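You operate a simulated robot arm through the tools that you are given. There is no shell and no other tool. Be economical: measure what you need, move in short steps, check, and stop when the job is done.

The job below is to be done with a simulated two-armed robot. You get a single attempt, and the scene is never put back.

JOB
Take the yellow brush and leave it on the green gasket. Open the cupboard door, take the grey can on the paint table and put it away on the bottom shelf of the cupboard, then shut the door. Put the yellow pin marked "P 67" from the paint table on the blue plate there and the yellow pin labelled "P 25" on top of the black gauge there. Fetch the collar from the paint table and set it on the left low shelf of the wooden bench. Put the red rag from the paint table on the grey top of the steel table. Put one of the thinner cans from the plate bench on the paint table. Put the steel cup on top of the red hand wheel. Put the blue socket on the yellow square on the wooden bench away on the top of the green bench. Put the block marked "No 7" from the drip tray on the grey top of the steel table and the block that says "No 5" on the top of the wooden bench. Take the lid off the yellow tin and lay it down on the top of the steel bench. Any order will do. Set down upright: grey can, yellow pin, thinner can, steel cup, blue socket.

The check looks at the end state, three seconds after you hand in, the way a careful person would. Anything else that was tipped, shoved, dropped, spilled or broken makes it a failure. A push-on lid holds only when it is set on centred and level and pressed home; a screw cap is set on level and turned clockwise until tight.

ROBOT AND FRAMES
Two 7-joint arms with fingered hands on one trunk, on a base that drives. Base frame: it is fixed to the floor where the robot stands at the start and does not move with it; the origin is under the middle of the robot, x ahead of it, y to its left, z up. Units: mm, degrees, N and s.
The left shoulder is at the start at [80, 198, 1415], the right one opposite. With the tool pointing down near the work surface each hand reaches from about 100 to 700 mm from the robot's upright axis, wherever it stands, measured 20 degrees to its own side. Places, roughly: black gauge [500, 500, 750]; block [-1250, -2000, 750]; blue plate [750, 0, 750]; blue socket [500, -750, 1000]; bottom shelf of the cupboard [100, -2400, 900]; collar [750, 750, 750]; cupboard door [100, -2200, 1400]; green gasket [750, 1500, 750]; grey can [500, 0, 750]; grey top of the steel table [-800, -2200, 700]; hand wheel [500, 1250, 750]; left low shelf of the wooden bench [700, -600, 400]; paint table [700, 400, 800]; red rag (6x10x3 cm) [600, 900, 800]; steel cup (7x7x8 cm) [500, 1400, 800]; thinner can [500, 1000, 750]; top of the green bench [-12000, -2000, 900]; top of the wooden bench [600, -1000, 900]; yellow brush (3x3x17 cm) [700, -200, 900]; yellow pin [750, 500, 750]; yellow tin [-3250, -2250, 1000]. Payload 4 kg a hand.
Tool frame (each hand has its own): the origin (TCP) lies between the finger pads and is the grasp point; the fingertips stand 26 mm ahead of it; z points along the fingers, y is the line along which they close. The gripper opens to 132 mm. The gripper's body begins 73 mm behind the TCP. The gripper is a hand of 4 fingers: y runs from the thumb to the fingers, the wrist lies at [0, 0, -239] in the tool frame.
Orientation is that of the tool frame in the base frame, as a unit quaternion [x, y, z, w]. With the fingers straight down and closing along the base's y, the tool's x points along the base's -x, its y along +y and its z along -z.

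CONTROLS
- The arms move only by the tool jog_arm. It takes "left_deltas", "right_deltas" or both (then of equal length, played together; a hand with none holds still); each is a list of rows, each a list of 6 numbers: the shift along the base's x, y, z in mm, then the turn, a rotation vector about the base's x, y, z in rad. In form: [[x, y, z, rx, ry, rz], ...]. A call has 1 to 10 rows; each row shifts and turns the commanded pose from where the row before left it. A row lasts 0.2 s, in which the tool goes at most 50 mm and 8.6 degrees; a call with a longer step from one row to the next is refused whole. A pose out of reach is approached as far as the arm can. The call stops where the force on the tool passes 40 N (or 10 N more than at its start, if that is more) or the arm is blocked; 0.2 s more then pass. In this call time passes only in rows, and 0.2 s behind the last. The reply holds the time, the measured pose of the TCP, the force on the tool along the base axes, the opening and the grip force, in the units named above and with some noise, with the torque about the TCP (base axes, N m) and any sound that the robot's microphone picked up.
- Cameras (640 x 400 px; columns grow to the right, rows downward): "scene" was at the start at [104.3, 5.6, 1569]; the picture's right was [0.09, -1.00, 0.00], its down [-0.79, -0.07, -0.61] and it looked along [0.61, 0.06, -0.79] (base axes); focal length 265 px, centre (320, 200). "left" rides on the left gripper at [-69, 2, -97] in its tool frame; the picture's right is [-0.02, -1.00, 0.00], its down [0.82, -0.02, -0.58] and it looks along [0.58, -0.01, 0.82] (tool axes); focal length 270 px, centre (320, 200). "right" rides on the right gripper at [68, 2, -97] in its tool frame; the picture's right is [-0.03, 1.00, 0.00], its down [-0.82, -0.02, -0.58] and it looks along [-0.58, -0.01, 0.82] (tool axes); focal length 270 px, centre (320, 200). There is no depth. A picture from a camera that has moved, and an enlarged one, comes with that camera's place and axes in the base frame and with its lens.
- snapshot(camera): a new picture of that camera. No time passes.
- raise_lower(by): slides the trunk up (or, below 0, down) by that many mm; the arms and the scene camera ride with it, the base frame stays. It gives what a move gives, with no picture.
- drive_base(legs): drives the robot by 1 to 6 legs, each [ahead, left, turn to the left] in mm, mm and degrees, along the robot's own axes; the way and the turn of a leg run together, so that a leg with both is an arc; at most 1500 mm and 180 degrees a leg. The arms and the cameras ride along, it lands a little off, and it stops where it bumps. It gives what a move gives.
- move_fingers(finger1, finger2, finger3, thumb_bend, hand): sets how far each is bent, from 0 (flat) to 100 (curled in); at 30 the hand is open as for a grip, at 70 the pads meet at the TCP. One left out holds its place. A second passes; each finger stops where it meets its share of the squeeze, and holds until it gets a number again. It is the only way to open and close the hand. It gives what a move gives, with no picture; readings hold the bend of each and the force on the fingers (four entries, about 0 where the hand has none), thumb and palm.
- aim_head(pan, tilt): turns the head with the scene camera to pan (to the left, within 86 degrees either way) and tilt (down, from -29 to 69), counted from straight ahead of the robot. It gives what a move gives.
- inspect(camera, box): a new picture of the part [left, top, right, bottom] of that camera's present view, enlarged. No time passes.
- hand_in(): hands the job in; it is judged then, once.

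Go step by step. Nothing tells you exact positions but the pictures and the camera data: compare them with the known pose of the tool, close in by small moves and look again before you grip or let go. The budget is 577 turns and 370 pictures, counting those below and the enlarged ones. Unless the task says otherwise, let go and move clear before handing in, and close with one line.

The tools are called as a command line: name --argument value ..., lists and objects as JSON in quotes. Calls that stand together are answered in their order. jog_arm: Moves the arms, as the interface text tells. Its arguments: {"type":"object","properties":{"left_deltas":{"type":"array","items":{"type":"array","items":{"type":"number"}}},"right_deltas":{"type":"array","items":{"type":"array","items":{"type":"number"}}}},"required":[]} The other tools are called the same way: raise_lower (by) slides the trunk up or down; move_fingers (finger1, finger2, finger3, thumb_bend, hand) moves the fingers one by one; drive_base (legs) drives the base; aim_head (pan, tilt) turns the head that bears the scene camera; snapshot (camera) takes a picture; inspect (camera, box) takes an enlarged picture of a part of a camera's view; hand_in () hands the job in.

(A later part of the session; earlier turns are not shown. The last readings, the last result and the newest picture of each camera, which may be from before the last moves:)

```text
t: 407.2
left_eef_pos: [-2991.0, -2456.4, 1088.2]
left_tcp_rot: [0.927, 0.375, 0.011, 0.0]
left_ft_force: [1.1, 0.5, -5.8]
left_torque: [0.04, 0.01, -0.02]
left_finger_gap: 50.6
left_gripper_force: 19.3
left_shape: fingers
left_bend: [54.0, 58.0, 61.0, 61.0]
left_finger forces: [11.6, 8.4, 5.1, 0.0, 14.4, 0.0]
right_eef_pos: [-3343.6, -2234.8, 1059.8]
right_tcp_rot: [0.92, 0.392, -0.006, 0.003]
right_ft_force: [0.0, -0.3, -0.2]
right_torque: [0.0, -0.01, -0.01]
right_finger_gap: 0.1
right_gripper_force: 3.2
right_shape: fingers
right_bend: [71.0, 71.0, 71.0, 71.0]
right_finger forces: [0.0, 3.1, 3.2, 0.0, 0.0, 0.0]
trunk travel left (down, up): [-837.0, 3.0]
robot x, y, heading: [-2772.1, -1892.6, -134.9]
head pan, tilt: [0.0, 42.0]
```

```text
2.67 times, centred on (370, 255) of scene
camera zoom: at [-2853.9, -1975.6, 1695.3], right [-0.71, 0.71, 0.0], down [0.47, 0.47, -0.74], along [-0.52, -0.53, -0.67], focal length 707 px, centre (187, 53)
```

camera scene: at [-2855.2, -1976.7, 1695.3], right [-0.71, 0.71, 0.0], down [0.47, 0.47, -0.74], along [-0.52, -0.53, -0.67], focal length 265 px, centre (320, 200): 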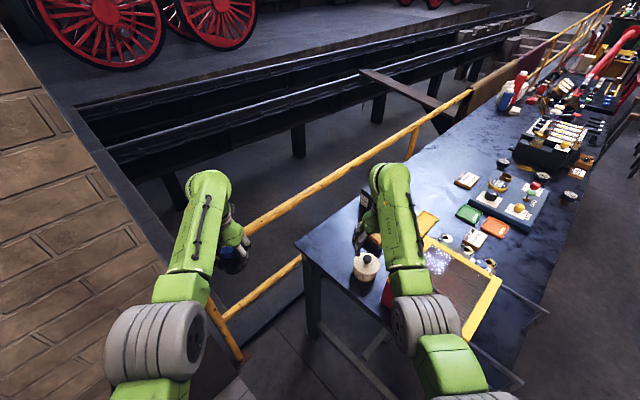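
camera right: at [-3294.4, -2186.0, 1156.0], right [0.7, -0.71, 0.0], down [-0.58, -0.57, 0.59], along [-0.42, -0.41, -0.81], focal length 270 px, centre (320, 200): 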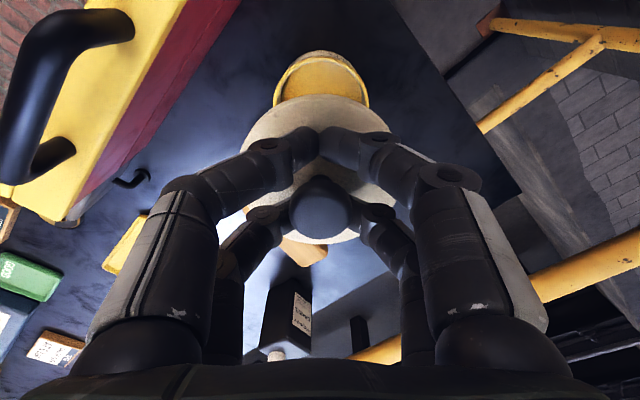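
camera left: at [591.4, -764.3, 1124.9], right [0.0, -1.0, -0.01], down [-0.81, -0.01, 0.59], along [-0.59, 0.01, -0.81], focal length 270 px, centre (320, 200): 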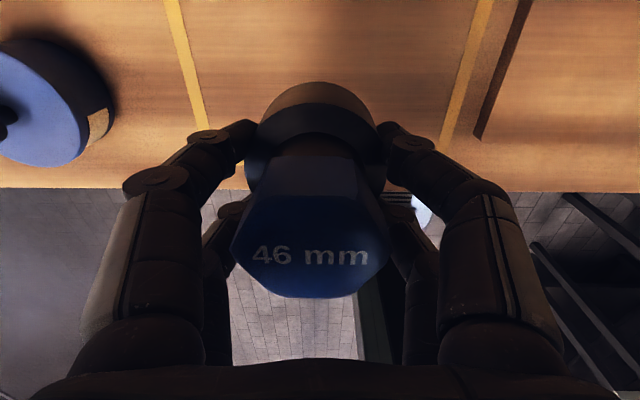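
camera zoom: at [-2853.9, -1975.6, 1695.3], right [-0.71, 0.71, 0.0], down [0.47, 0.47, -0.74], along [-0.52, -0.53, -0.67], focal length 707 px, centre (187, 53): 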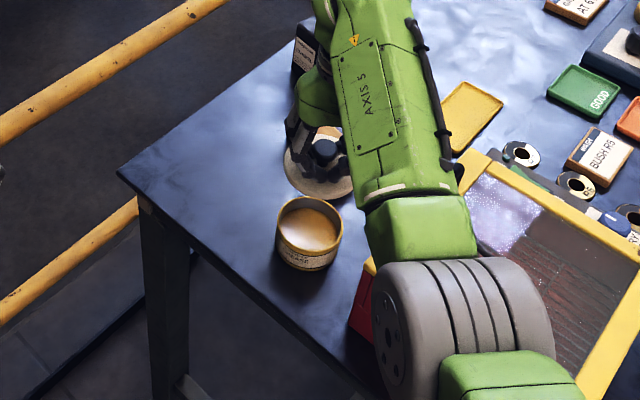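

The lid is off and hangs from its knob in my fingers; the tin is open beside it. I drive 90 mm closer and carry the lid to the free bench area south of the tin.

drive_base --legs '[[90, 0, 0]]'

jog_arm --right_deltas '[[20, -20, 0, 0, 0, 0], [20, -25, 0, 0, 0, 0], [20, -25, 0, 0, 0, 0], [10, -20, 0, 0, 0, 0]]'

snapshot --camera "right"

snapshot --camera "scene"

```text
t: 408.3
left_eef_pos: [-3047.2, -2512.7, 1093.8]
left_tcp_rot: [0.928, 0.373, 0.007, 0.003]
left_ft_force: [1.3, 1.0, -5.4]
left_torque: [0.0, 0.09, 0.0]
left_finger_gap: 50.4
left_gripper_force: 19.9
left_shape: fingers
left_bend: [54.0, 58.0, 61.0, 61.0]
left_finger forces: [11.4, 9.0, 5.2, 0.0, 14.3, 0.1]
right_eef_pos: [-3399.7, -2290.1, 1066.1]
right_tcp_rot: [0.92, 0.391, -0.01, 0.004]
right_ft_force: [0.3, 0.3, -0.3]
right_torque: [-0.07, 0.06, 0.01]
right_finger_gap: 0.0
right_gripper_force: 3.3
right_shape: fingers
right_bend: [71.0, 71.0, 71.0, 71.0]
right_finger forces: [0.0, 3.0, 3.1, 0.1, 0.1, 0.1]
trunk travel left (down, up): [-837.0, 3.0]
robot x, y, heading: [-2836.2, -1955.3, -135.2]
head pan, tilt: [0.0, 42.0]
```

```text
t: 409.3
left_eef_pos: [-3055.8, -2523.2, 1085.7]
left_tcp_rot: [0.927, 0.374, 0.013, 0.0]
left_ft_force: [-0.4, 0.1, -5.5]
left_torque: [0.07, -0.02, 0.0]
left_finger_gap: 50.4
left_gripper_force: 19.5
left_shape: fingers
left_bend: [54.0, 59.0, 61.0, 61.0]
left_finger forces: [11.7, 8.6, 5.1, 0.1, 14.5, 0.0]
right_eef_pos: [-3338.6, -2389.8, 1056.8]
right_tcp_rot: [0.921, 0.39, -0.004, 0.002]
right_ft_force: [-0.3, 0.0, -1.2]
right_torque: [0.03, 0.0, 0.0]
right_finger_gap: 0.1
right_gripper_force: 2.7
right_shape: fingers
right_bend: [71.0, 71.0, 71.0, 71.0]
right_finger forces: [0.0, 2.9, 3.0, 0.1, 0.1, 0.1]
trunk travel left (down, up): [-837.0, 3.0]
robot x, y, heading: [-2833.9, -1957.2, -134.9]
head pan, tilt: [0.0, 42.0]
```

```text
141 pictures are left
camera right: at [-3289.6, -2341.5, 1153.9], right [0.7, -0.71, 0.0], down [-0.58, -0.57, 0.58], along [-0.42, -0.41, -0.81], focal length 270 px, centre (320, 200)
```

right: 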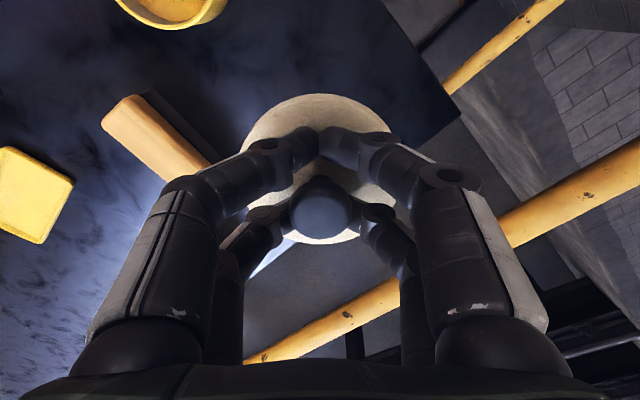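

```text
140 pictures are left
camera scene: at [-2919.7, -2042.6, 1694.8], right [-0.71, 0.71, 0.0], down [0.47, 0.48, -0.74], along [-0.52, -0.52, -0.67], focal length 265 px, centre (320, 200)
```

scene: 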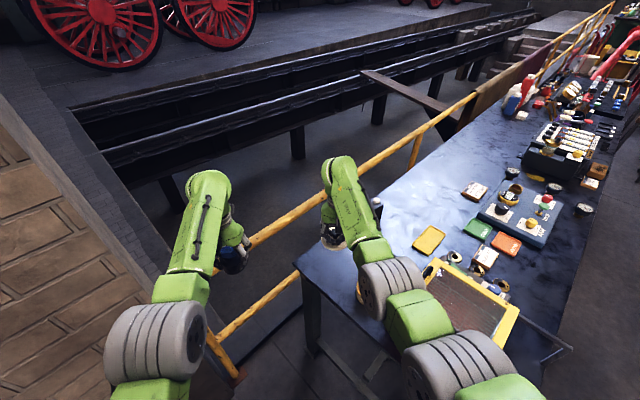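

The spot below is clear, with more than 60 mm to the edges. I lower the lid to the bench.

jog_arm --right_deltas '[[0, 0, -40, 0, 0, 0], [0, 0, -40, 0, 0, 0], [0, 0, -35, 0, 0, 0]]'

jog_arm --right_deltas '[[0, 0, -10, 0, 0, 0], [0, 0, -8, 0, 0, 0]]'

snapshot --camera "right"

```text
t: 410.1
left_eef_pos: [-3054.2, -2521.3, 1087.2]
left_tcp_rot: [0.927, 0.374, 0.012, 0.0]
left_ft_force: [-0.5, -1.2, -6.2]
left_torque: [0.01, -0.02, -0.01]
left_finger_gap: 50.5
left_gripper_force: 20.1
left_shape: fingers
left_bend: [54.0, 59.0, 61.0, 61.0]
left_finger forces: [11.6, 8.6, 5.3, 0.1, 14.5, 0.0]
right_eef_pos: [-3337.4, -2388.3, 943.2]
right_tcp_rot: [0.921, 0.389, -0.006, 0.002]
right_ft_force: [0.3, 0.1, 0.2]
right_torque: [0.01, 0.0, 0.01]
right_finger_gap: 0.0
right_gripper_force: 2.9
right_shape: fingers
right_bend: [71.0, 71.0, 71.0, 71.0]
right_finger forces: [0.0, 2.9, 2.9, 0.1, 0.0, 0.0]
trunk travel left (down, up): [-837.0, 3.0]
robot x, y, heading: [-2833.9, -1953.5, -134.8]
head pan, tilt: [0.0, 42.0]
```

```text
t: 410.7
left_eef_pos: [-3054.0, -2521.5, 1087.5]
left_tcp_rot: [0.927, 0.374, 0.012, 0.0]
left_ft_force: [0.2, -0.2, -5.2]
left_torque: [0.03, 0.0, -0.01]
left_finger_gap: 50.6
left_gripper_force: 19.7
left_shape: fingers
left_bend: [54.0, 59.0, 61.0, 61.0]
left_finger forces: [11.6, 8.5, 5.2, 0.1, 14.5, 0.0]
right_eef_pos: [-3336.3, -2385.6, 926.4]
right_tcp_rot: [0.921, 0.39, -0.006, 0.003]
right_ft_force: [0.5, -0.4, -1.7]
right_torque: [0.01, -0.03, 0.01]
right_finger_gap: 0.1
right_gripper_force: 2.8
right_shape: fingers
right_bend: [71.0, 71.0, 71.0, 71.0]
right_finger forces: [0.1, 2.8, 2.8, 0.0, 0.1, 0.1]
right hand out of reach, approached as far as the arm can: row 2
trunk travel left (down, up): [-837.0, 3.0]
robot x, y, heading: [-2834.1, -1957.1, -135.2]
head pan, tilt: [0.0, 42.0]
```

```text
139 pictures are left
camera right: at [-3286.0, -2336.8, 1023.7], right [0.7, -0.71, 0.0], down [-0.58, -0.57, 0.59], along [-0.42, -0.41, -0.81], focal length 270 px, centre (320, 200)
```

right: 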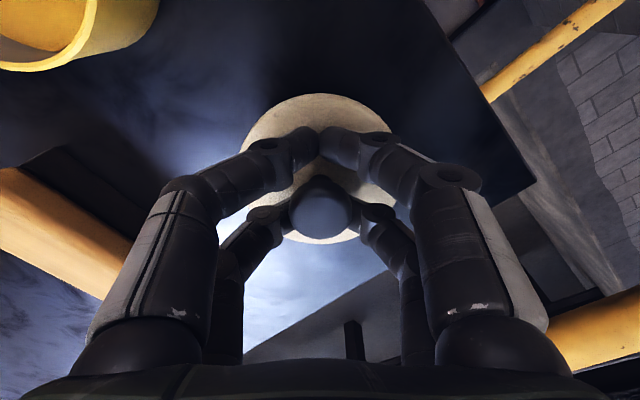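

The arm is at its reach limit downward, so I lower the trunk the rest of the way in small steps.

raise_lower --by -20

raise_lower --by -10

inspect --camera "scene" --box '[270, 190, 390, 290]'

```text
t: 411.4
left_eef_pos: [-3053.3, -2521.8, 1067.6]
left_tcp_rot: [0.928, 0.373, 0.012, 0.0]
left_ft_force: [0.3, -1.2, -6.0]
left_torque: [0.03, -0.01, 0.02]
left_finger_gap: 50.4
left_gripper_force: 20.0
left_shape: fingers
left_bend: [54.0, 59.0, 61.0, 61.0]
left_finger forces: [11.6, 8.5, 5.3, 0.0, 14.4, 0.0]
right_eef_pos: [-3336.4, -2386.2, 906.9]
right_tcp_rot: [0.921, 0.39, -0.006, 0.002]
right_ft_force: [0.2, -0.2, -0.5]
right_torque: [0.03, -0.02, -0.01]
right_finger_gap: 0.3
right_gripper_force: 2.8
right_shape: fingers
right_bend: [71.0, 71.0, 71.0, 71.0]
right_finger forces: [0.0, 2.7, 2.8, 0.1, 0.0, 0.1]
trunk travel left (down, up): [-817.0, 23.0]
robot x, y, heading: [-2837.3, -1955.0, -134.8]
head pan, tilt: [0.0, 42.0]
```

```text
t: 412.0
left_eef_pos: [-3054.7, -2520.5, 1057.9]
left_tcp_rot: [0.928, 0.373, 0.011, 0.0]
left_ft_force: [0.7, 0.0, -4.6]
left_torque: [0.04, -0.04, -0.03]
left_finger_gap: 50.1
left_gripper_force: 20.1
left_shape: fingers
left_bend: [54.0, 59.0, 61.0, 61.0]
left_finger forces: [11.6, 8.5, 5.2, 0.1, 14.3, 0.0]
right_eef_pos: [-3335.2, -2385.2, 898.7]
right_tcp_rot: [0.921, 0.39, -0.005, 0.003]
right_ft_force: [-0.6, -0.4, -0.6]
right_torque: [0.01, 0.02, 0.0]
right_finger_gap: 0.0
right_gripper_force: 3.5
right_shape: fingers
right_bend: [71.0, 71.0, 71.0, 71.0]
right_finger forces: [0.0, 3.3, 3.5, 0.0, 0.1, 0.0]
trunk travel left (down, up): [-807.0, 33.0]
robot x, y, heading: [-2835.7, -1955.9, -134.9]
head pan, tilt: [0.0, 42.0]
```

```text
4.00 times, centred on (330, 240) of scene
camera zoom: at [-2916.9, -2038.8, 1665.2], right [-0.71, 0.71, 0.0], down [0.47, 0.47, -0.74], along [-0.53, -0.52, -0.67], focal length 1061 px, centre (280, 40)
```

zoom: 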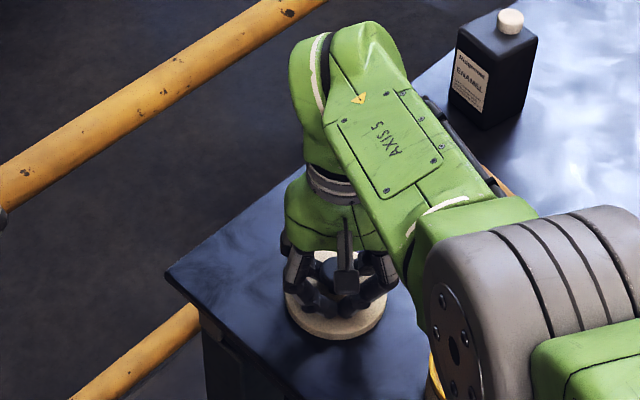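

raise_lower --by -6

raise_lower --by -6

```text
t: 412.5
left_eef_pos: [-3053.2, -2519.0, 1052.7]
left_tcp_rot: [0.928, 0.373, 0.01, 0.002]
left_ft_force: [0.0, 0.0, -5.5]
left_torque: [0.03, -0.03, 0.04]
left_finger_gap: 50.4
left_gripper_force: 20.3
left_shape: fingers
left_bend: [54.0, 59.0, 61.0, 61.0]
left_finger forces: [11.6, 8.6, 5.2, 0.0, 14.4, 0.0]
right_eef_pos: [-3334.8, -2385.0, 898.5]
right_tcp_rot: [0.921, 0.39, -0.009, 0.005]
right_ft_force: [-1.7, 4.2, 25.3]
right_torque: [0.27, -0.03, 0.09]
right_finger_gap: 0.0
right_gripper_force: 17.4
right_shape: fingers
right_bend: [72.0, 71.0, 71.0, 72.0]
right_finger forces: [3.8, 8.2, 8.0, 0.1, 14.4, 0.1]
trunk travel left (down, up): [-801.0, 39.0]
robot x, y, heading: [-2836.0, -1951.7, -134.9]
head pan, tilt: [0.0, 42.0]
```

```text
t: 412.9
left_eef_pos: [-3052.0, -2516.6, 1049.2]
left_tcp_rot: [0.927, 0.374, 0.01, 0.0]
left_ft_force: [0.0, 0.1, -4.6]
left_torque: [0.03, -0.02, 0.01]
left_finger_gap: 50.3
left_gripper_force: 20.0
left_shape: fingers
left_bend: [54.0, 59.0, 61.0, 61.0]
left_finger forces: [11.5, 8.6, 5.2, 0.0, 14.5, 0.0]
right_eef_pos: [-3337.0, -2389.0, 897.2]
right_tcp_rot: [0.921, 0.389, -0.012, 0.007]
right_ft_force: [3.0, 5.6, 19.6]
right_torque: [0.4, -0.19, 0.02]
right_finger_gap: 0.0
right_gripper_force: 14.6
right_shape: fingers
right_bend: [72.0, 71.0, 71.0, 72.0]
right_finger forces: [5.3, 5.3, 5.3, 0.0, 13.1, 0.0]
trunk travel left (down, up): [-798.0, 42.0]
robot x, y, heading: [-2835.8, -1953.1, -134.9]
head pan, tilt: [0.0, 42.0]
stopped: the force on the tool passed its limit at 42 N (the readings are from after the stop); the commanded pose is now the measured one
```

The lid is on the bench. I ease up a little, open the fingers and rise.

raise_lower --by 5

move_fingers --hand "right" --finger1 52 --finger2 52 --finger3 52 --thumb_bend 52

jog_arm --right_deltas '[[0, 0, 30, 0, 0, 0], [0, 0, 40, 0, 0, 0], [0, 0, 40, 0, 0, 0], [15, 15, 20, 0, 0, 0]]'

snapshot --camera "right"

inspect --camera "scene" --box '[270, 190, 430, 310]'

```text
t: 413.5
left_eef_pos: [-3054.8, -2520.7, 1052.8]
left_tcp_rot: [0.928, 0.373, 0.012, -0.001]
left_ft_force: [-0.2, -0.5, -5.2]
left_torque: [0.03, -0.02, 0.01]
left_finger_gap: 50.3
left_gripper_force: 19.5
left_shape: fingers
left_bend: [54.0, 59.0, 61.0, 61.0]
left_finger forces: [11.6, 8.6, 5.3, 0.0, 14.3, 0.0]
right_eef_pos: [-3337.5, -2387.7, 897.8]
right_tcp_rot: [0.921, 0.39, -0.01, 0.006]
right_ft_force: [0.5, -0.1, 0.3]
right_torque: [0.03, -0.04, -0.02]
right_finger_gap: 0.0
right_gripper_force: 4.1
right_shape: fingers
right_bend: [72.0, 71.0, 71.0, 72.0]
right_finger forces: [0.0, 3.7, 3.7, 0.0, 0.0, 0.0]
trunk travel left (down, up): [-803.0, 37.0]
robot x, y, heading: [-2833.6, -1954.2, -135.0]
head pan, tilt: [0.0, 42.0]
```

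```text
t: 414.5
left_eef_pos: [-3051.2, -2518.7, 1054.5]
left_tcp_rot: [0.927, 0.374, 0.01, 0.001]
left_ft_force: [0.8, -0.5, -4.7]
left_torque: [0.06, 0.0, -0.02]
left_finger_gap: 50.4
left_gripper_force: 19.6
left_shape: fingers
left_bend: [54.0, 59.0, 61.0, 61.0]
left_finger forces: [11.6, 8.6, 5.2, 0.0, 14.4, 0.0]
right_eef_pos: [-3337.3, -2388.8, 903.5]
right_tcp_rot: [0.921, 0.39, -0.014, 0.008]
right_ft_force: [-2.6, -5.8, 32.4]
right_torque: [0.38, -0.19, -0.1]
right_finger_gap: 41.8
right_gripper_force: 16.8
right_shape: fingers
right_bend: [59.0, 52.0, 52.0, 56.0]
right_finger forces: [12.6, 0.2, 1.6, 0.0, 17.8, 0.0]
trunk travel left (down, up): [-803.0, 37.0]
robot x, y, heading: [-2834.1, -1956.9, -135.1]
head pan, tilt: [0.0, 42.0]
```

```text
t: 415.5
left_eef_pos: [-3053.4, -2519.2, 1052.7]
left_tcp_rot: [0.927, 0.374, 0.011, 0.001]
left_ft_force: [-0.1, -1.2, -5.5]
left_torque: [0.04, -0.03, 0.0]
left_finger_gap: 50.4
left_gripper_force: 19.8
left_shape: fingers
left_bend: [54.0, 59.0, 61.0, 61.0]
left_finger forces: [11.6, 8.6, 5.2, 0.0, 14.5, 0.1]
right_eef_pos: [-3321.6, -2373.0, 1027.8]
right_tcp_rot: [0.921, 0.39, -0.01, 0.006]
right_ft_force: [0.0, 0.5, 0.1]
right_torque: [0.01, -0.03, -0.02]
right_finger_gap: 58.4
right_gripper_force: 0.0
right_shape: fingers
right_bend: [52.0, 52.0, 52.0, 52.0]
right_finger forces: [0.1, 0.0, 0.0, 0.0, 0.1, 0.0]
trunk travel left (down, up): [-803.0, 37.0]
robot x, y, heading: [-2836.7, -1955.9, -135.3]
head pan, tilt: [0.0, 42.0]
```

```text
137 pictures are left
camera right: at [-3272.2, -2323.9, 1123.5], right [0.7, -0.71, 0.0], down [-0.57, -0.56, 0.6], along [-0.42, -0.42, -0.8], focal length 270 px, centre (320, 200)
```

right: 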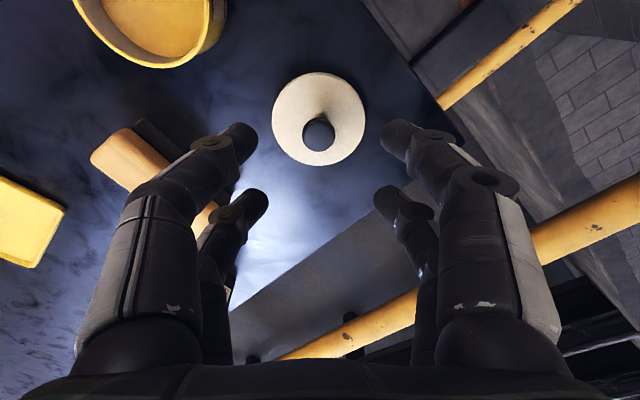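

```text
3.33 times, centred on (350, 250) of scene
camera zoom: at [-2916.8, -2037.6, 1660.9], right [-0.71, 0.71, 0.0], down [0.47, 0.47, -0.74], along [-0.53, -0.53, -0.67], focal length 884 px, centre (220, 33)
```

zoom: 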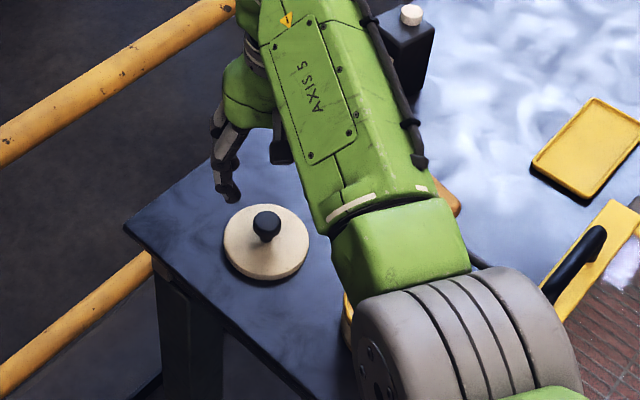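

The lid lies flat on the steel bench. Now the socket goes to the green bench far west: I back into the corridor and drive along it, checking ahead.

drive_base --legs '[[-600, 0, 0], [0, 0, -45], [0, -330, 0]]'

aim_head --pan 5 --tilt 12

snapshot --camera "scene"

```text
t: 422.7
left_eef_pos: [-2959.7, -1439.9, 1052.7]
left_tcp_rot: [1.0, -0.013, 0.011, 0.004]
left_ft_force: [-0.2, 0.4, -5.5]
left_torque: [0.04, -0.06, -0.01]
left_finger_gap: 50.6
left_gripper_force: 20.4
left_shape: fingers
left_bend: [54.0, 59.0, 61.0, 61.0]
left_finger forces: [11.9, 8.8, 5.2, 0.0, 14.5, 0.0]
right_eef_pos: [-3043.9, -1145.3, 1027.1]
right_tcp_rot: [1.0, 0.006, -0.012, 0.0]
right_ft_force: [0.7, -0.5, 0.5]
right_torque: [0.02, 0.0, 0.0]
right_finger_gap: 58.6
right_gripper_force: 0.1
right_shape: fingers
right_bend: [52.0, 52.0, 52.0, 52.0]
right_finger forces: [0.1, 0.1, 0.0, 0.0, 0.1, 0.1]
trunk travel left (down, up): [-803.0, 37.0]
robot x, y, heading: [-2404.1, -1198.2, 179.5]
head pan, tilt: [0.0, 42.0]
```

```text
t: 423.7
left_eef_pos: [-2958.5, -1437.3, 1053.9]
left_tcp_rot: [1.0, -0.012, 0.011, 0.006]
left_ft_force: [-0.6, 0.3, -5.1]
left_torque: [-0.01, -0.04, 0.02]
left_finger_gap: 50.3
left_gripper_force: 20.1
left_shape: fingers
left_bend: [54.0, 59.0, 61.0, 61.0]
left_finger forces: [11.7, 8.8, 5.2, 0.0, 14.6, 0.0]
right_eef_pos: [-3042.4, -1142.8, 1027.5]
right_tcp_rot: [1.0, 0.005, -0.011, 0.001]
right_ft_force: [-0.3, 0.4, 0.0]
right_torque: [0.01, 0.02, 0.01]
right_finger_gap: 58.7
right_gripper_force: 0.0
right_shape: fingers
right_bend: [52.0, 52.0, 52.0, 52.0]
right_finger forces: [0.0, 0.0, 0.1, 0.0, 0.0, 0.0]
trunk travel left (down, up): [-803.0, 37.0]
robot x, y, heading: [-2402.3, -1196.3, 179.8]
head pan, tilt: [5.0, 12.0]
```

```text
135 pictures are left
camera scene: at [-2527.8, -1204.2, 1708.2], right [-0.08, 1.0, 0.0], down [0.21, 0.02, -0.98], along [-0.97, -0.08, -0.21], focal length 265 px, centre (320, 200)
```

scene: 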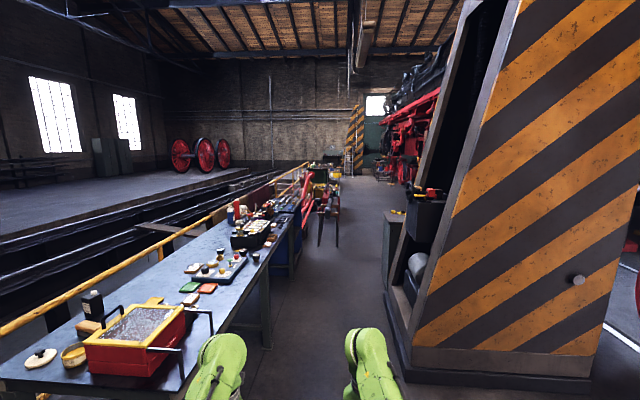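

drive_base --legs '[[1400, 70, 0], [1400, 0, 0]]'

snapshot --camera "scene"

```text
t: 437.3
left_eef_pos: [-5759.1, -1503.6, 1053.3]
left_tcp_rot: [1.0, -0.009, 0.01, 0.005]
left_ft_force: [-0.7, -0.1, -5.7]
left_torque: [0.03, -0.07, -0.01]
left_finger_gap: 50.4
left_gripper_force: 20.0
left_shape: fingers
left_bend: [54.0, 59.0, 61.0, 61.0]
left_finger forces: [11.6, 8.7, 5.1, 0.0, 14.4, 0.0]
right_eef_pos: [-5845.5, -1211.2, 1026.8]
right_tcp_rot: [1.0, 0.008, -0.013, 0.001]
right_ft_force: [0.4, 0.5, -0.4]
right_torque: [-0.02, 0.0, 0.01]
right_finger_gap: 58.4
right_gripper_force: 0.1
right_shape: fingers
right_bend: [52.0, 52.0, 52.0, 52.0]
right_finger forces: [0.0, 0.0, 0.0, 0.1, 0.0, 0.0]
trunk travel left (down, up): [-803.0, 37.0]
robot x, y, heading: [-5201.9, -1259.4, -179.9]
head pan, tilt: [5.0, 12.0]
```

```text
134 pictures are left
camera scene: at [-5327.3, -1268.7, 1708.4], right [-0.09, 1.0, 0.0], down [0.21, 0.02, -0.98], along [-0.97, -0.09, -0.21], focal length 265 px, centre (320, 200)
```

scene: 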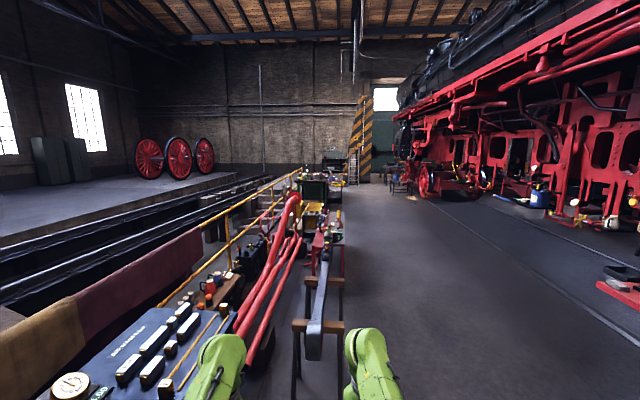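

Trestles stand on the left ahead, so I shift right to y about -750 and continue.

drive_base --legs '[[0, -510, 0], [1450, 0, 0], [1450, 0, 0]]'

snapshot --camera "scene"

```text
t: 439.2
left_eef_pos: [-5755.8, -1246.8, 1050.3]
left_tcp_rot: [1.0, -0.007, 0.014, 0.004]
left_ft_force: [-0.3, 0.0, -4.9]
left_torque: [-0.03, -0.03, 0.0]
left_finger_gap: 50.3
left_gripper_force: 19.9
left_shape: fingers
left_bend: [54.0, 59.0, 61.0, 61.0]
left_finger forces: [11.6, 9.3, 5.4, 0.0, 14.7, 0.0]
right_eef_pos: [-5844.7, -954.5, 1028.7]
right_tcp_rot: [1.0, 0.011, -0.012, 0.001]
right_ft_force: [0.0, 0.4, -0.6]
right_torque: [-0.02, -0.02, 0.02]
right_finger_gap: 59.0
right_gripper_force: 0.0
right_shape: fingers
right_bend: [52.0, 52.0, 52.0, 52.0]
right_finger forces: [0.0, 0.0, 0.1, 0.1, 0.1, 0.0]
trunk travel left (down, up): [-803.0, 37.0]
robot x, y, heading: [-5201.1, -996.7, -180.0]
head pan, tilt: [5.0, 12.0]
stopped in leg 1: the robot was blocked; the commanded pose is now the measured one
```

```text
133 pictures are left
camera scene: at [-5327.8, -1010.9, 1708.4], right [-0.09, 1.0, 0.0], down [0.21, 0.02, -0.98], along [-0.97, -0.09, -0.21], focal length 265 px, centre (320, 200)
```

scene: 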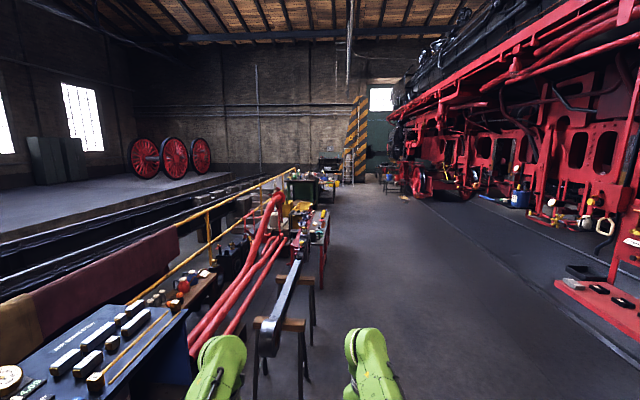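

The pillar's cabinet blocks on the right. I go ahead 480 mm first, then shift right and continue.

drive_base --legs '[[0, 40, 0], [490, 0, 0]]'

aim_head --pan -30 --tilt 30

snapshot --camera "scene"

```text
t: 442.6
left_eef_pos: [-6247.4, -1280.8, 1052.4]
left_tcp_rot: [1.0, -0.011, 0.012, 0.005]
left_ft_force: [-1.0, 0.3, -5.6]
left_torque: [0.04, -0.04, 0.02]
left_finger_gap: 50.2
left_gripper_force: 20.9
left_shape: fingers
left_bend: [54.0, 59.0, 61.0, 61.0]
left_finger forces: [11.7, 9.2, 5.4, 0.1, 14.7, 0.0]
right_eef_pos: [-6334.5, -986.4, 1028.4]
right_tcp_rot: [1.0, 0.006, -0.013, 0.001]
right_ft_force: [0.9, 0.2, -0.3]
right_torque: [0.02, 0.01, -0.02]
right_finger_gap: 58.6
right_gripper_force: 0.0
right_shape: fingers
right_bend: [52.0, 52.0, 52.0, 52.0]
right_finger forces: [0.0, 0.1, 0.0, 0.0, 0.0, 0.1]
trunk travel left (down, up): [-803.0, 37.0]
robot x, y, heading: [-5698.1, -1037.5, 179.5]
head pan, tilt: [5.0, 12.0]
```

```text
t: 443.6
left_eef_pos: [-6249.5, -1278.8, 1050.2]
left_tcp_rot: [1.0, -0.012, 0.013, 0.006]
left_ft_force: [0.7, 0.6, -5.1]
left_torque: [0.01, -0.05, 0.02]
left_finger_gap: 50.2
left_gripper_force: 20.5
left_shape: fingers
left_bend: [54.0, 59.0, 61.0, 61.0]
left_finger forces: [11.6, 9.3, 5.2, 0.0, 14.7, 0.1]
right_eef_pos: [-6335.8, -986.5, 1026.7]
right_tcp_rot: [1.0, 0.006, -0.011, 0.001]
right_ft_force: [0.0, 0.1, -0.4]
right_torque: [0.0, 0.01, -0.01]
right_finger_gap: 58.7
right_gripper_force: 0.1
right_shape: fingers
right_bend: [52.0, 52.0, 52.0, 52.0]
right_finger forces: [0.1, 0.0, 0.0, 0.0, 0.0, 0.1]
trunk travel left (down, up): [-803.0, 37.0]
robot x, y, heading: [-5693.2, -1038.2, 179.8]
head pan, tilt: [-30.0, 30.0]
```

```text
132 pictures are left
camera scene: at [-5805.7, -993.1, 1679.2], right [0.5, 0.86, 0.0], down [0.43, -0.25, -0.87], along [-0.75, 0.44, -0.5], focal length 265 px, centre (320, 200)
```

scene: 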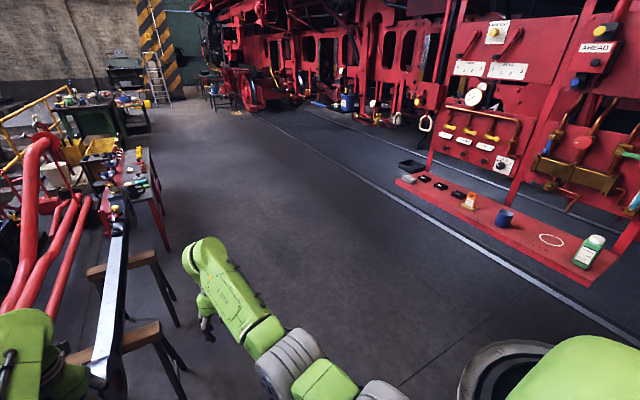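

The floor on the right is clear. I shift right and drive on.

drive_base --legs '[[0, -380, 0], [1450, 0, 0], [1450, 0, 0]]'

aim_head --pan 10 --tilt 12

snapshot --camera "scene"

```text
t: 444.9
left_eef_pos: [-6247.7, -1201.2, 1049.1]
left_tcp_rot: [1.0, -0.012, 0.017, 0.004]
left_ft_force: [0.2, 0.1, -5.3]
left_torque: [0.01, -0.02, -0.01]
left_finger_gap: 50.0
left_gripper_force: 20.1
left_shape: fingers
left_bend: [54.0, 59.0, 61.0, 61.0]
left_finger forces: [11.7, 9.3, 5.4, 0.1, 14.6, 0.0]
right_eef_pos: [-6335.4, -908.2, 1028.0]
right_tcp_rot: [1.0, 0.005, -0.013, 0.001]
right_ft_force: [-0.2, 0.4, -0.5]
right_torque: [-0.02, 0.0, 0.01]
right_finger_gap: 58.9
right_gripper_force: 0.1
right_shape: fingers
right_bend: [52.0, 52.0, 52.0, 52.0]
right_finger forces: [0.1, 0.0, 0.1, 0.0, 0.0, 0.1]
trunk travel left (down, up): [-803.0, 37.0]
robot x, y, heading: [-5696.1, -957.0, 179.6]
head pan, tilt: [-30.0, 30.0]
stopped in leg 1: the robot was blocked; the commanded pose is now the measured one
```

```text
t: 445.9
left_eef_pos: [-6250.1, -1198.3, 1048.8]
left_tcp_rot: [1.0, -0.011, 0.016, 0.005]
left_ft_force: [1.0, 0.2, -5.3]
left_torque: [-0.01, -0.06, -0.02]
left_finger_gap: 50.2
left_gripper_force: 20.6
left_shape: fingers
left_bend: [54.0, 59.0, 61.0, 61.0]
left_finger forces: [11.7, 9.4, 5.4, 0.1, 14.5, 0.0]
right_eef_pos: [-6335.6, -904.7, 1027.6]
right_tcp_rot: [1.0, 0.006, -0.012, 0.001]
right_ft_force: [-0.4, 0.3, -0.8]
right_torque: [0.04, -0.02, 0.01]
right_finger_gap: 58.7
right_gripper_force: 0.1
right_shape: fingers
right_bend: [52.0, 52.0, 52.0, 52.0]
right_finger forces: [0.0, 0.1, 0.1, 0.0, 0.0, 0.1]
trunk travel left (down, up): [-803.0, 37.0]
robot x, y, heading: [-5693.7, -953.5, 179.5]
head pan, tilt: [10.0, 12.0]
```

```text
131 pictures are left
camera scene: at [-5819.2, -974.2, 1708.2], right [-0.17, 0.99, 0.0], down [0.21, 0.04, -0.98], along [-0.96, -0.16, -0.21], focal length 265 px, centre (320, 200)
```

scene: 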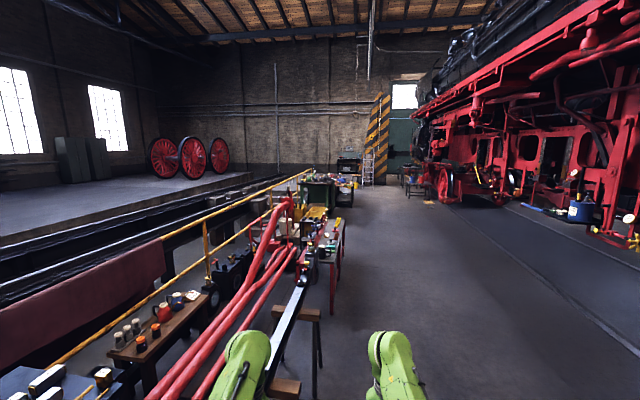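

aim_head --pan -80 --tilt 45

snapshot --camera "scene"

```text
t: 447.6
left_eef_pos: [-6249.6, -1197.7, 1049.2]
left_tcp_rot: [1.0, -0.013, 0.016, 0.005]
left_ft_force: [-0.1, -0.8, -5.4]
left_torque: [-0.01, -0.01, 0.0]
left_finger_gap: 50.2
left_gripper_force: 20.4
left_shape: fingers
left_bend: [54.0, 59.0, 61.0, 61.0]
left_finger forces: [11.7, 9.1, 5.3, 0.1, 14.6, 0.0]
right_eef_pos: [-6336.0, -904.7, 1026.6]
right_tcp_rot: [1.0, 0.006, -0.012, 0.002]
right_ft_force: [-0.2, -0.1, 0.2]
right_torque: [0.01, -0.01, 0.01]
right_finger_gap: 58.6
right_gripper_force: 0.1
right_shape: fingers
right_bend: [52.0, 52.0, 52.0, 52.0]
right_finger forces: [0.0, 0.0, 0.1, 0.1, 0.0, 0.0]
trunk travel left (down, up): [-803.0, 37.0]
robot x, y, heading: [-5697.2, -954.5, 179.6]
head pan, tilt: [-80.0, 45.0]
```

```text
130 pictures are left
camera scene: at [-5740.8, -877.7, 1656.7], right [0.99, 0.17, 0.0], down [0.12, -0.7, -0.71], along [-0.12, 0.7, -0.71], focal length 265 px, centre (320, 200)
```

scene: 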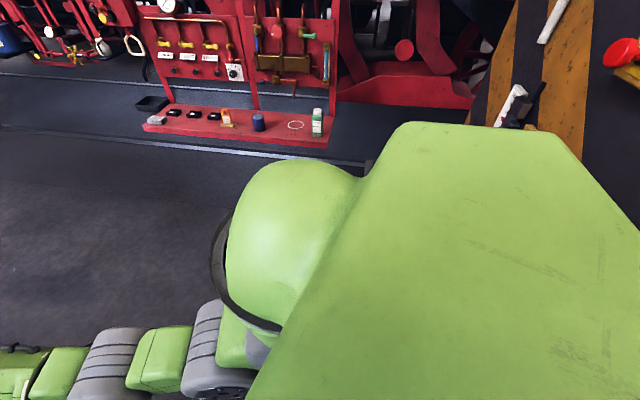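

The pillar is still alongside to the right rear. I go ahead a further 400 mm before shifting right.

drive_base --legs '[[0, 20, 0], [400, 0, 0.4], [0, -300, 0]]'

aim_head --pan 10 --tilt 15

snapshot --camera "scene"

```text
t: 452.1
left_eef_pos: [-6646.5, -925.8, 1048.4]
left_tcp_rot: [1.0, -0.008, 0.015, 0.003]
left_ft_force: [-0.4, 0.2, -6.0]
left_torque: [0.05, -0.02, 0.01]
left_finger_gap: 50.1
left_gripper_force: 20.2
left_shape: fingers
left_bend: [54.0, 59.0, 61.0, 61.0]
left_finger forces: [11.7, 9.2, 5.3, 0.1, 14.5, 0.1]
right_eef_pos: [-6736.9, -633.9, 1027.6]
right_tcp_rot: [1.0, 0.01, -0.012, 0.0]
right_ft_force: [-0.6, -0.9, 0.4]
right_torque: [0.0, -0.01, -0.02]
right_finger_gap: 58.7
right_gripper_force: 0.0
right_shape: fingers
right_bend: [52.0, 52.0, 52.0, 52.0]
right_finger forces: [0.0, 0.1, 0.1, 0.0, 0.0, 0.0]
trunk travel left (down, up): [-803.0, 37.0]
robot x, y, heading: [-6094.2, -676.4, -179.8]
head pan, tilt: [-80.0, 45.0]
```

```text
t: 453.8
left_eef_pos: [-6646.7, -922.3, 1049.5]
left_tcp_rot: [1.0, -0.008, 0.015, 0.006]
left_ft_force: [0.5, 0.7, -5.7]
left_torque: [-0.01, -0.04, -0.02]
left_finger_gap: 50.2
left_gripper_force: 19.8
left_shape: fingers
left_bend: [54.0, 59.0, 62.0, 61.0]
left_finger forces: [11.7, 9.2, 5.5, 0.0, 14.6, 0.0]
right_eef_pos: [-6736.6, -630.7, 1026.3]
right_tcp_rot: [1.0, 0.011, -0.012, 0.002]
right_ft_force: [0.4, -0.3, 0.0]
right_torque: [-0.02, 0.01, 0.02]
right_finger_gap: 58.4
right_gripper_force: 0.0
right_shape: fingers
right_bend: [52.0, 52.0, 52.0, 52.0]
right_finger forces: [0.1, 0.1, 0.0, 0.1, 0.0, 0.0]
trunk travel left (down, up): [-803.0, 37.0]
robot x, y, heading: [-6099.4, -675.9, -179.7]
head pan, tilt: [10.0, 15.0]
```

```text
129 pictures are left
camera scene: at [-6219.1, -693.3, 1703.4], right [-0.18, 0.98, 0.0], down [0.26, 0.05, -0.97], along [-0.95, -0.17, -0.26], focal length 265 px, centre (320, 200)
```

scene: 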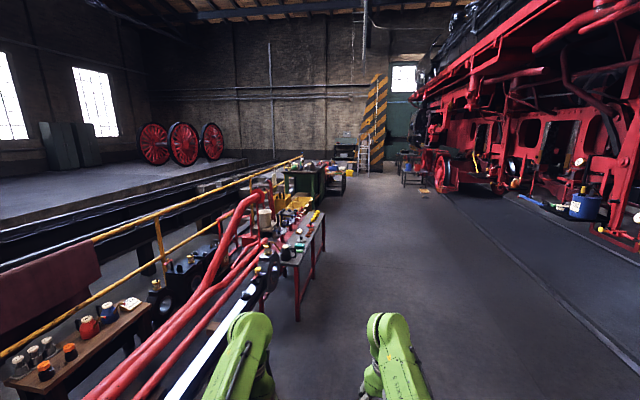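

drive_base --legs '[[1450, 0, 0], [1450, 0, 0], [1200, 0, 0]]'

aim_head --pan 25 --tilt 20

snapshot --camera "scene"

```text
t: 473.4
left_eef_pos: [-10725.1, -1012.7, 1049.5]
left_tcp_rot: [1.0, 0.009, 0.015, 0.005]
left_ft_force: [0.4, 0.5, -5.6]
left_torque: [0.02, 0.02, 0.03]
left_finger_gap: 50.0
left_gripper_force: 20.0
left_shape: fingers
left_bend: [54.0, 59.0, 62.0, 61.0]
left_finger forces: [11.7, 9.1, 5.4, 0.1, 14.6, 0.0]
right_eef_pos: [-10825.3, -722.2, 1029.0]
right_tcp_rot: [1.0, 0.027, -0.012, 0.002]
right_ft_force: [0.6, -0.1, -0.4]
right_torque: [-0.01, 0.02, -0.01]
right_finger_gap: 58.8
right_gripper_force: 0.0
right_shape: fingers
right_bend: [52.0, 52.0, 52.0, 52.0]
right_finger forces: [0.0, 0.0, 0.0, 0.0, 0.1, 0.0]
trunk travel left (down, up): [-803.0, 37.0]
robot x, y, heading: [-10184.1, -744.9, -178.1]
head pan, tilt: [10.0, 15.0]
```

```text
t: 474.2
left_eef_pos: [-10726.1, -1011.5, 1048.8]
left_tcp_rot: [1.0, 0.008, 0.016, 0.005]
left_ft_force: [-0.3, 0.8, -4.6]
left_torque: [0.01, -0.06, 0.02]
left_finger_gap: 50.7
left_gripper_force: 20.1
left_shape: fingers
left_bend: [54.0, 59.0, 62.0, 61.0]
left_finger forces: [11.7, 9.1, 5.4, 0.0, 14.5, 0.1]
right_eef_pos: [-10825.1, -723.4, 1028.1]
right_tcp_rot: [1.0, 0.028, -0.012, 0.002]
right_ft_force: [0.2, -0.1, -0.2]
right_torque: [-0.01, 0.0, 0.01]
right_finger_gap: 58.6
right_gripper_force: 0.1
right_shape: fingers
right_bend: [52.0, 52.0, 52.0, 52.0]
right_finger forces: [0.0, 0.2, 0.0, 0.0, 0.0, 0.0]
trunk travel left (down, up): [-803.0, 37.0]
robot x, y, heading: [-10179.5, -750.6, -178.0]
head pan, tilt: [25.0, 20.0]
```

```text
128 pictures are left
camera scene: at [-10298.1, -792.5, 1695.3], right [-0.45, 0.89, 0.0], down [0.31, 0.16, -0.94], along [-0.84, -0.43, -0.34], focal length 265 px, centre (320, 200)
```

scene: 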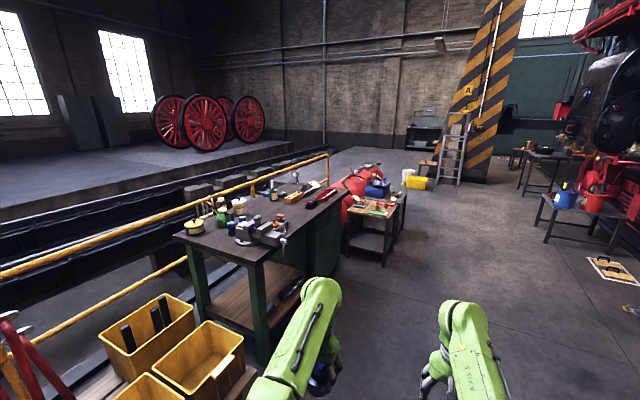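

inspect --camera "scene" --box '[160, 150, 400, 310]'

```text
2.50 times, centred on (280, 230) of scene
camera zoom: at [-10298.1, -792.5, 1695.3], right [-0.45, 0.89, 0.0], down [0.31, 0.16, -0.94], along [-0.84, -0.43, -0.34], focal length 663 px, centre (420, 125)
```

zoom: 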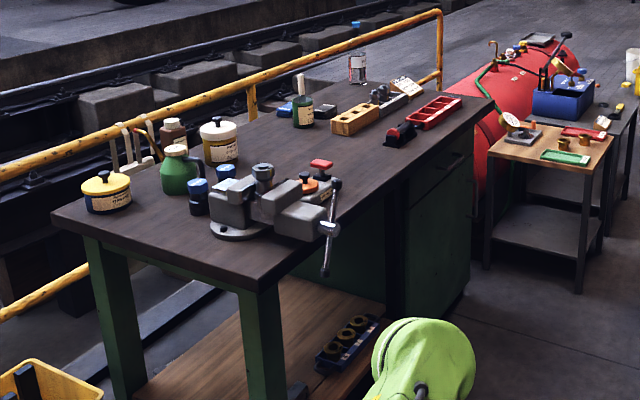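

The green bench (dark top, green legs, vise) is ahead on the left. A free spot is near its east end, about (-11320, -1980). I position in front of it, facing it.

drive_base --legs '[[1250, 40, 0], [0, 0, 88]]'

aim_head --pan 15 --tilt 40

snapshot --camera "scene"

```text
t: 484.2
left_eef_pos: [-11200.1, -1377.8, 1050.7]
left_tcp_rot: [0.721, 0.693, 0.015, -0.007]
left_ft_force: [-0.8, 0.3, -5.7]
left_torque: [0.03, 0.04, -0.02]
left_finger_gap: 50.1
left_gripper_force: 19.7
left_shape: fingers
left_bend: [54.0, 59.0, 62.0, 61.0]
left_finger forces: [11.8, 9.0, 5.0, 0.0, 14.3, 0.0]
right_eef_pos: [-11493.9, -1460.6, 1027.7]
right_tcp_rot: [0.708, 0.706, -0.008, 0.009]
right_ft_force: [1.5, -0.7, 0.2]
right_torque: [0.02, 0.01, 0.01]
right_finger_gap: 59.1
right_gripper_force: 0.1
right_shape: fingers
right_bend: [52.0, 52.0, 52.0, 52.0]
right_finger forces: [0.0, 0.1, 0.0, 0.1, 0.0, 0.0]
trunk travel left (down, up): [-803.0, 37.0]
robot x, y, heading: [-11433.2, -821.4, -91.3]
head pan, tilt: [25.0, 20.0]
```

```text
t: 485.1
left_eef_pos: [-11199.2, -1377.2, 1049.1]
left_tcp_rot: [0.721, 0.693, 0.015, -0.007]
left_ft_force: [0.2, -0.8, -5.8]
left_torque: [0.05, 0.01, 0.02]
left_finger_gap: 50.1
left_gripper_force: 20.1
left_shape: fingers
left_bend: [54.0, 59.0, 62.0, 61.0]
left_finger forces: [11.8, 9.0, 4.9, 0.1, 14.3, 0.0]
right_eef_pos: [-11493.8, -1459.3, 1028.1]
right_tcp_rot: [0.708, 0.706, -0.008, 0.01]
right_ft_force: [-0.3, -0.6, 0.0]
right_torque: [-0.03, 0.01, -0.03]
right_finger_gap: 58.7
right_gripper_force: 0.1
right_shape: fingers
right_bend: [52.0, 52.0, 52.0, 52.0]
right_finger forces: [0.0, 0.0, 0.0, 0.0, 0.0, 0.0]
trunk travel left (down, up): [-803.0, 37.0]
robot x, y, heading: [-11440.0, -817.9, -91.3]
head pan, tilt: [15.0, 40.0]
```

```text
126 pictures are left
camera scene: at [-11413.8, -935.6, 1663.9], right [-0.97, -0.24, 0.0], down [-0.15, 0.62, -0.77], along [0.18, -0.74, -0.64], focal length 265 px, centre (320, 200)
```

scene: 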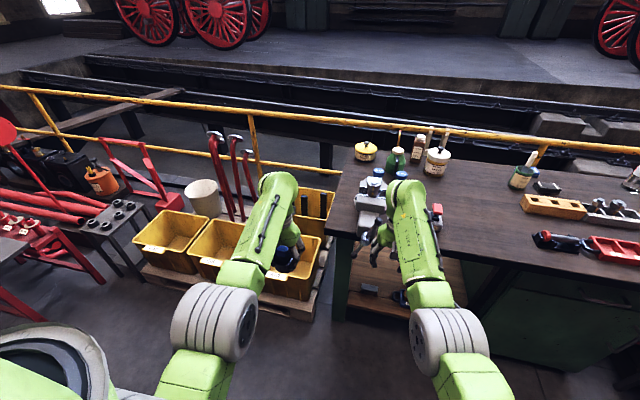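

The east end is narrow; there's a larger free area west of the vise, around (-11830, -1850). I drive right and approach it there.

drive_base --legs '[[0, -620, 1.3], [350, 0, 0]]'

aim_head --pan 10 --tilt 45

snapshot --camera "scene"

snapshot --camera "left"

```text
t: 490.4
left_eef_pos: [-11805.1, -1712.4, 1050.8]
left_tcp_rot: [0.713, 0.701, 0.013, -0.006]
left_ft_force: [0.6, 0.3, -5.8]
left_torque: [0.02, 0.01, 0.0]
left_finger_gap: 49.8
left_gripper_force: 20.2
left_shape: fingers
left_bend: [54.0, 59.0, 62.0, 61.0]
left_finger forces: [11.8, 9.1, 5.0, 0.1, 14.3, 0.0]
right_eef_pos: [-12098.9, -1800.7, 1030.5]
right_tcp_rot: [0.701, 0.713, -0.009, 0.011]
right_ft_force: [-0.1, 0.4, -0.1]
right_torque: [0.0, 0.0, -0.03]
right_finger_gap: 58.8
right_gripper_force: 0.0
right_shape: fingers
right_bend: [52.0, 52.0, 52.0, 52.0]
right_finger forces: [0.0, 0.1, 0.1, 0.0, 0.1, 0.1]
trunk travel left (down, up): [-803.0, 37.0]
robot x, y, heading: [-12050.1, -1158.1, -89.9]
head pan, tilt: [15.0, 40.0]
```

```text
t: 491.1
left_eef_pos: [-11804.7, -1712.3, 1049.9]
left_tcp_rot: [0.714, 0.7, 0.016, -0.007]
left_ft_force: [0.1, 0.5, -5.3]
left_torque: [0.04, -0.01, 0.02]
left_finger_gap: 50.2
left_gripper_force: 20.1
left_shape: fingers
left_bend: [54.0, 59.0, 62.0, 61.0]
left_finger forces: [11.8, 9.0, 5.0, 0.0, 14.3, 0.0]
right_eef_pos: [-12097.9, -1802.2, 1029.1]
right_tcp_rot: [0.701, 0.713, -0.008, 0.01]
right_ft_force: [-0.2, -0.1, 0.5]
right_torque: [-0.03, 0.0, 0.05]
right_finger_gap: 58.6
right_gripper_force: 0.0
right_shape: fingers
right_bend: [52.0, 52.0, 52.0, 52.0]
right_finger forces: [0.0, 0.0, 0.1, 0.0, 0.0, 0.1]
trunk travel left (down, up): [-803.0, 37.0]
robot x, y, heading: [-12051.6, -1158.8, -90.2]
head pan, tilt: [10.0, 45.0]
```

```text
125 pictures are left
camera scene: at [-12036.9, -1273.2, 1656.8], right [-0.98, -0.17, 0.0], down [-0.12, 0.7, -0.71], along [0.12, -0.7, -0.71], focal length 265 px, centre (320, 200)
```

scene: 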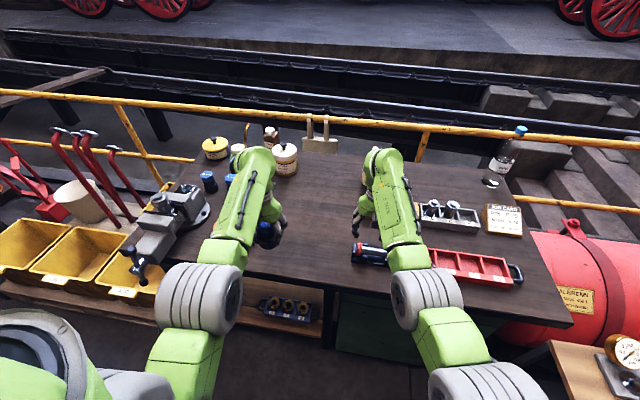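

```text
124 pictures are left
camera left: at [-11807.4, -1782.5, 1144.6], right [-1.0, -0.01, -0.01], down [-0.01, 0.8, 0.6], along [0.0, 0.6, -0.8], focal length 270 px, centre (320, 200)
```

left: 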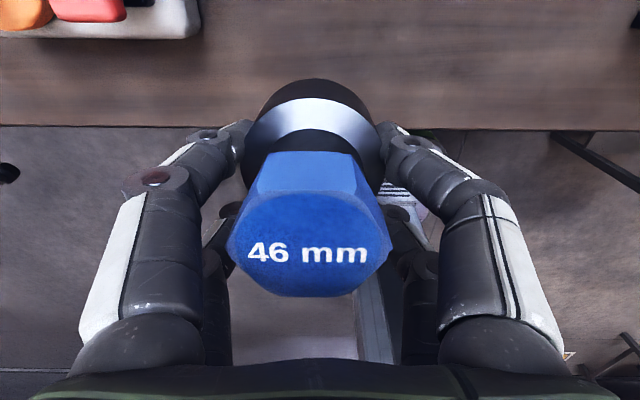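

The area below is free. I drive ahead 130 mm and lower the socket.

drive_base --legs '[[130, 0, 0]]'

jog_arm --left_deltas '[[0, 0, -40, 0, 0, 0], [0, 0, -40, 0, 0, 0], [0, 0, -25, 0, 0, 0]]'

snapshot --camera "left"

```text
t: 492.4
left_eef_pos: [-11807.0, -1840.0, 1052.8]
left_tcp_rot: [0.714, 0.7, 0.013, -0.005]
left_ft_force: [-1.5, 0.8, -5.1]
left_torque: [0.05, 0.06, -0.02]
left_finger_gap: 50.2
left_gripper_force: 20.0
left_shape: fingers
left_bend: [54.0, 59.0, 62.0, 61.0]
left_finger forces: [11.7, 9.2, 5.2, 0.0, 14.3, 0.0]
right_eef_pos: [-12098.1, -1928.4, 1030.4]
right_tcp_rot: [0.7, 0.714, -0.009, 0.012]
right_ft_force: [0.8, 0.3, 0.4]
right_torque: [-0.04, 0.0, -0.01]
right_finger_gap: 58.7
right_gripper_force: 0.0
right_shape: fingers
right_bend: [52.0, 52.0, 52.0, 52.0]
right_finger forces: [0.0, 0.0, 0.1, 0.0, 0.0, 0.1]
trunk travel left (down, up): [-803.0, 37.0]
robot x, y, heading: [-12048.8, -1293.7, -90.0]
head pan, tilt: [10.0, 45.0]
```

```text
t: 493.1
left_eef_pos: [-11804.9, -1844.5, 943.7]
left_tcp_rot: [0.714, 0.7, 0.015, -0.007]
left_ft_force: [1.0, -0.3, -5.1]
left_torque: [0.07, 0.05, 0.0]
left_finger_gap: 49.9
left_gripper_force: 19.9
left_shape: fingers
left_bend: [54.0, 59.0, 62.0, 61.0]
left_finger forces: [11.9, 9.1, 5.1, 0.0, 14.4, 0.0]
right_eef_pos: [-12097.5, -1935.3, 1028.5]
right_tcp_rot: [0.7, 0.714, -0.008, 0.01]
right_ft_force: [0.0, -0.2, -1.2]
right_torque: [-0.01, 0.0, 0.0]
right_finger_gap: 58.5
right_gripper_force: 0.0
right_shape: fingers
right_bend: [52.0, 52.0, 52.0, 52.0]
right_finger forces: [0.1, 0.1, 0.0, 0.1, 0.0, 0.0]
trunk travel left (down, up): [-803.0, 37.0]
robot x, y, heading: [-12052.0, -1291.2, -90.0]
head pan, tilt: [10.0, 45.0]
```

```text
123 pictures are left
camera left: at [-11807.4, -1914.8, 1038.0], right [-1.0, -0.01, -0.01], down [-0.01, 0.8, 0.6], along [0.01, 0.6, -0.8], focal length 270 px, centre (320, 200)
```

left: 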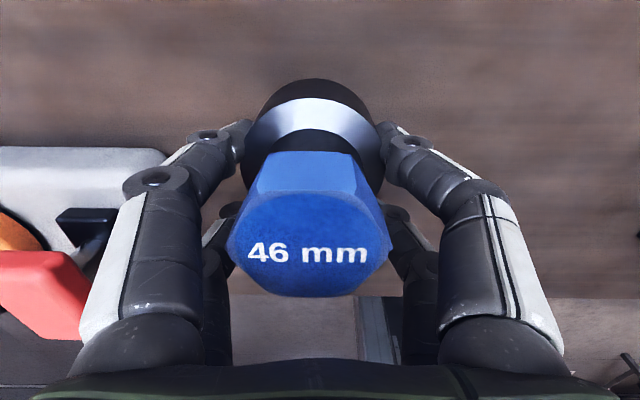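

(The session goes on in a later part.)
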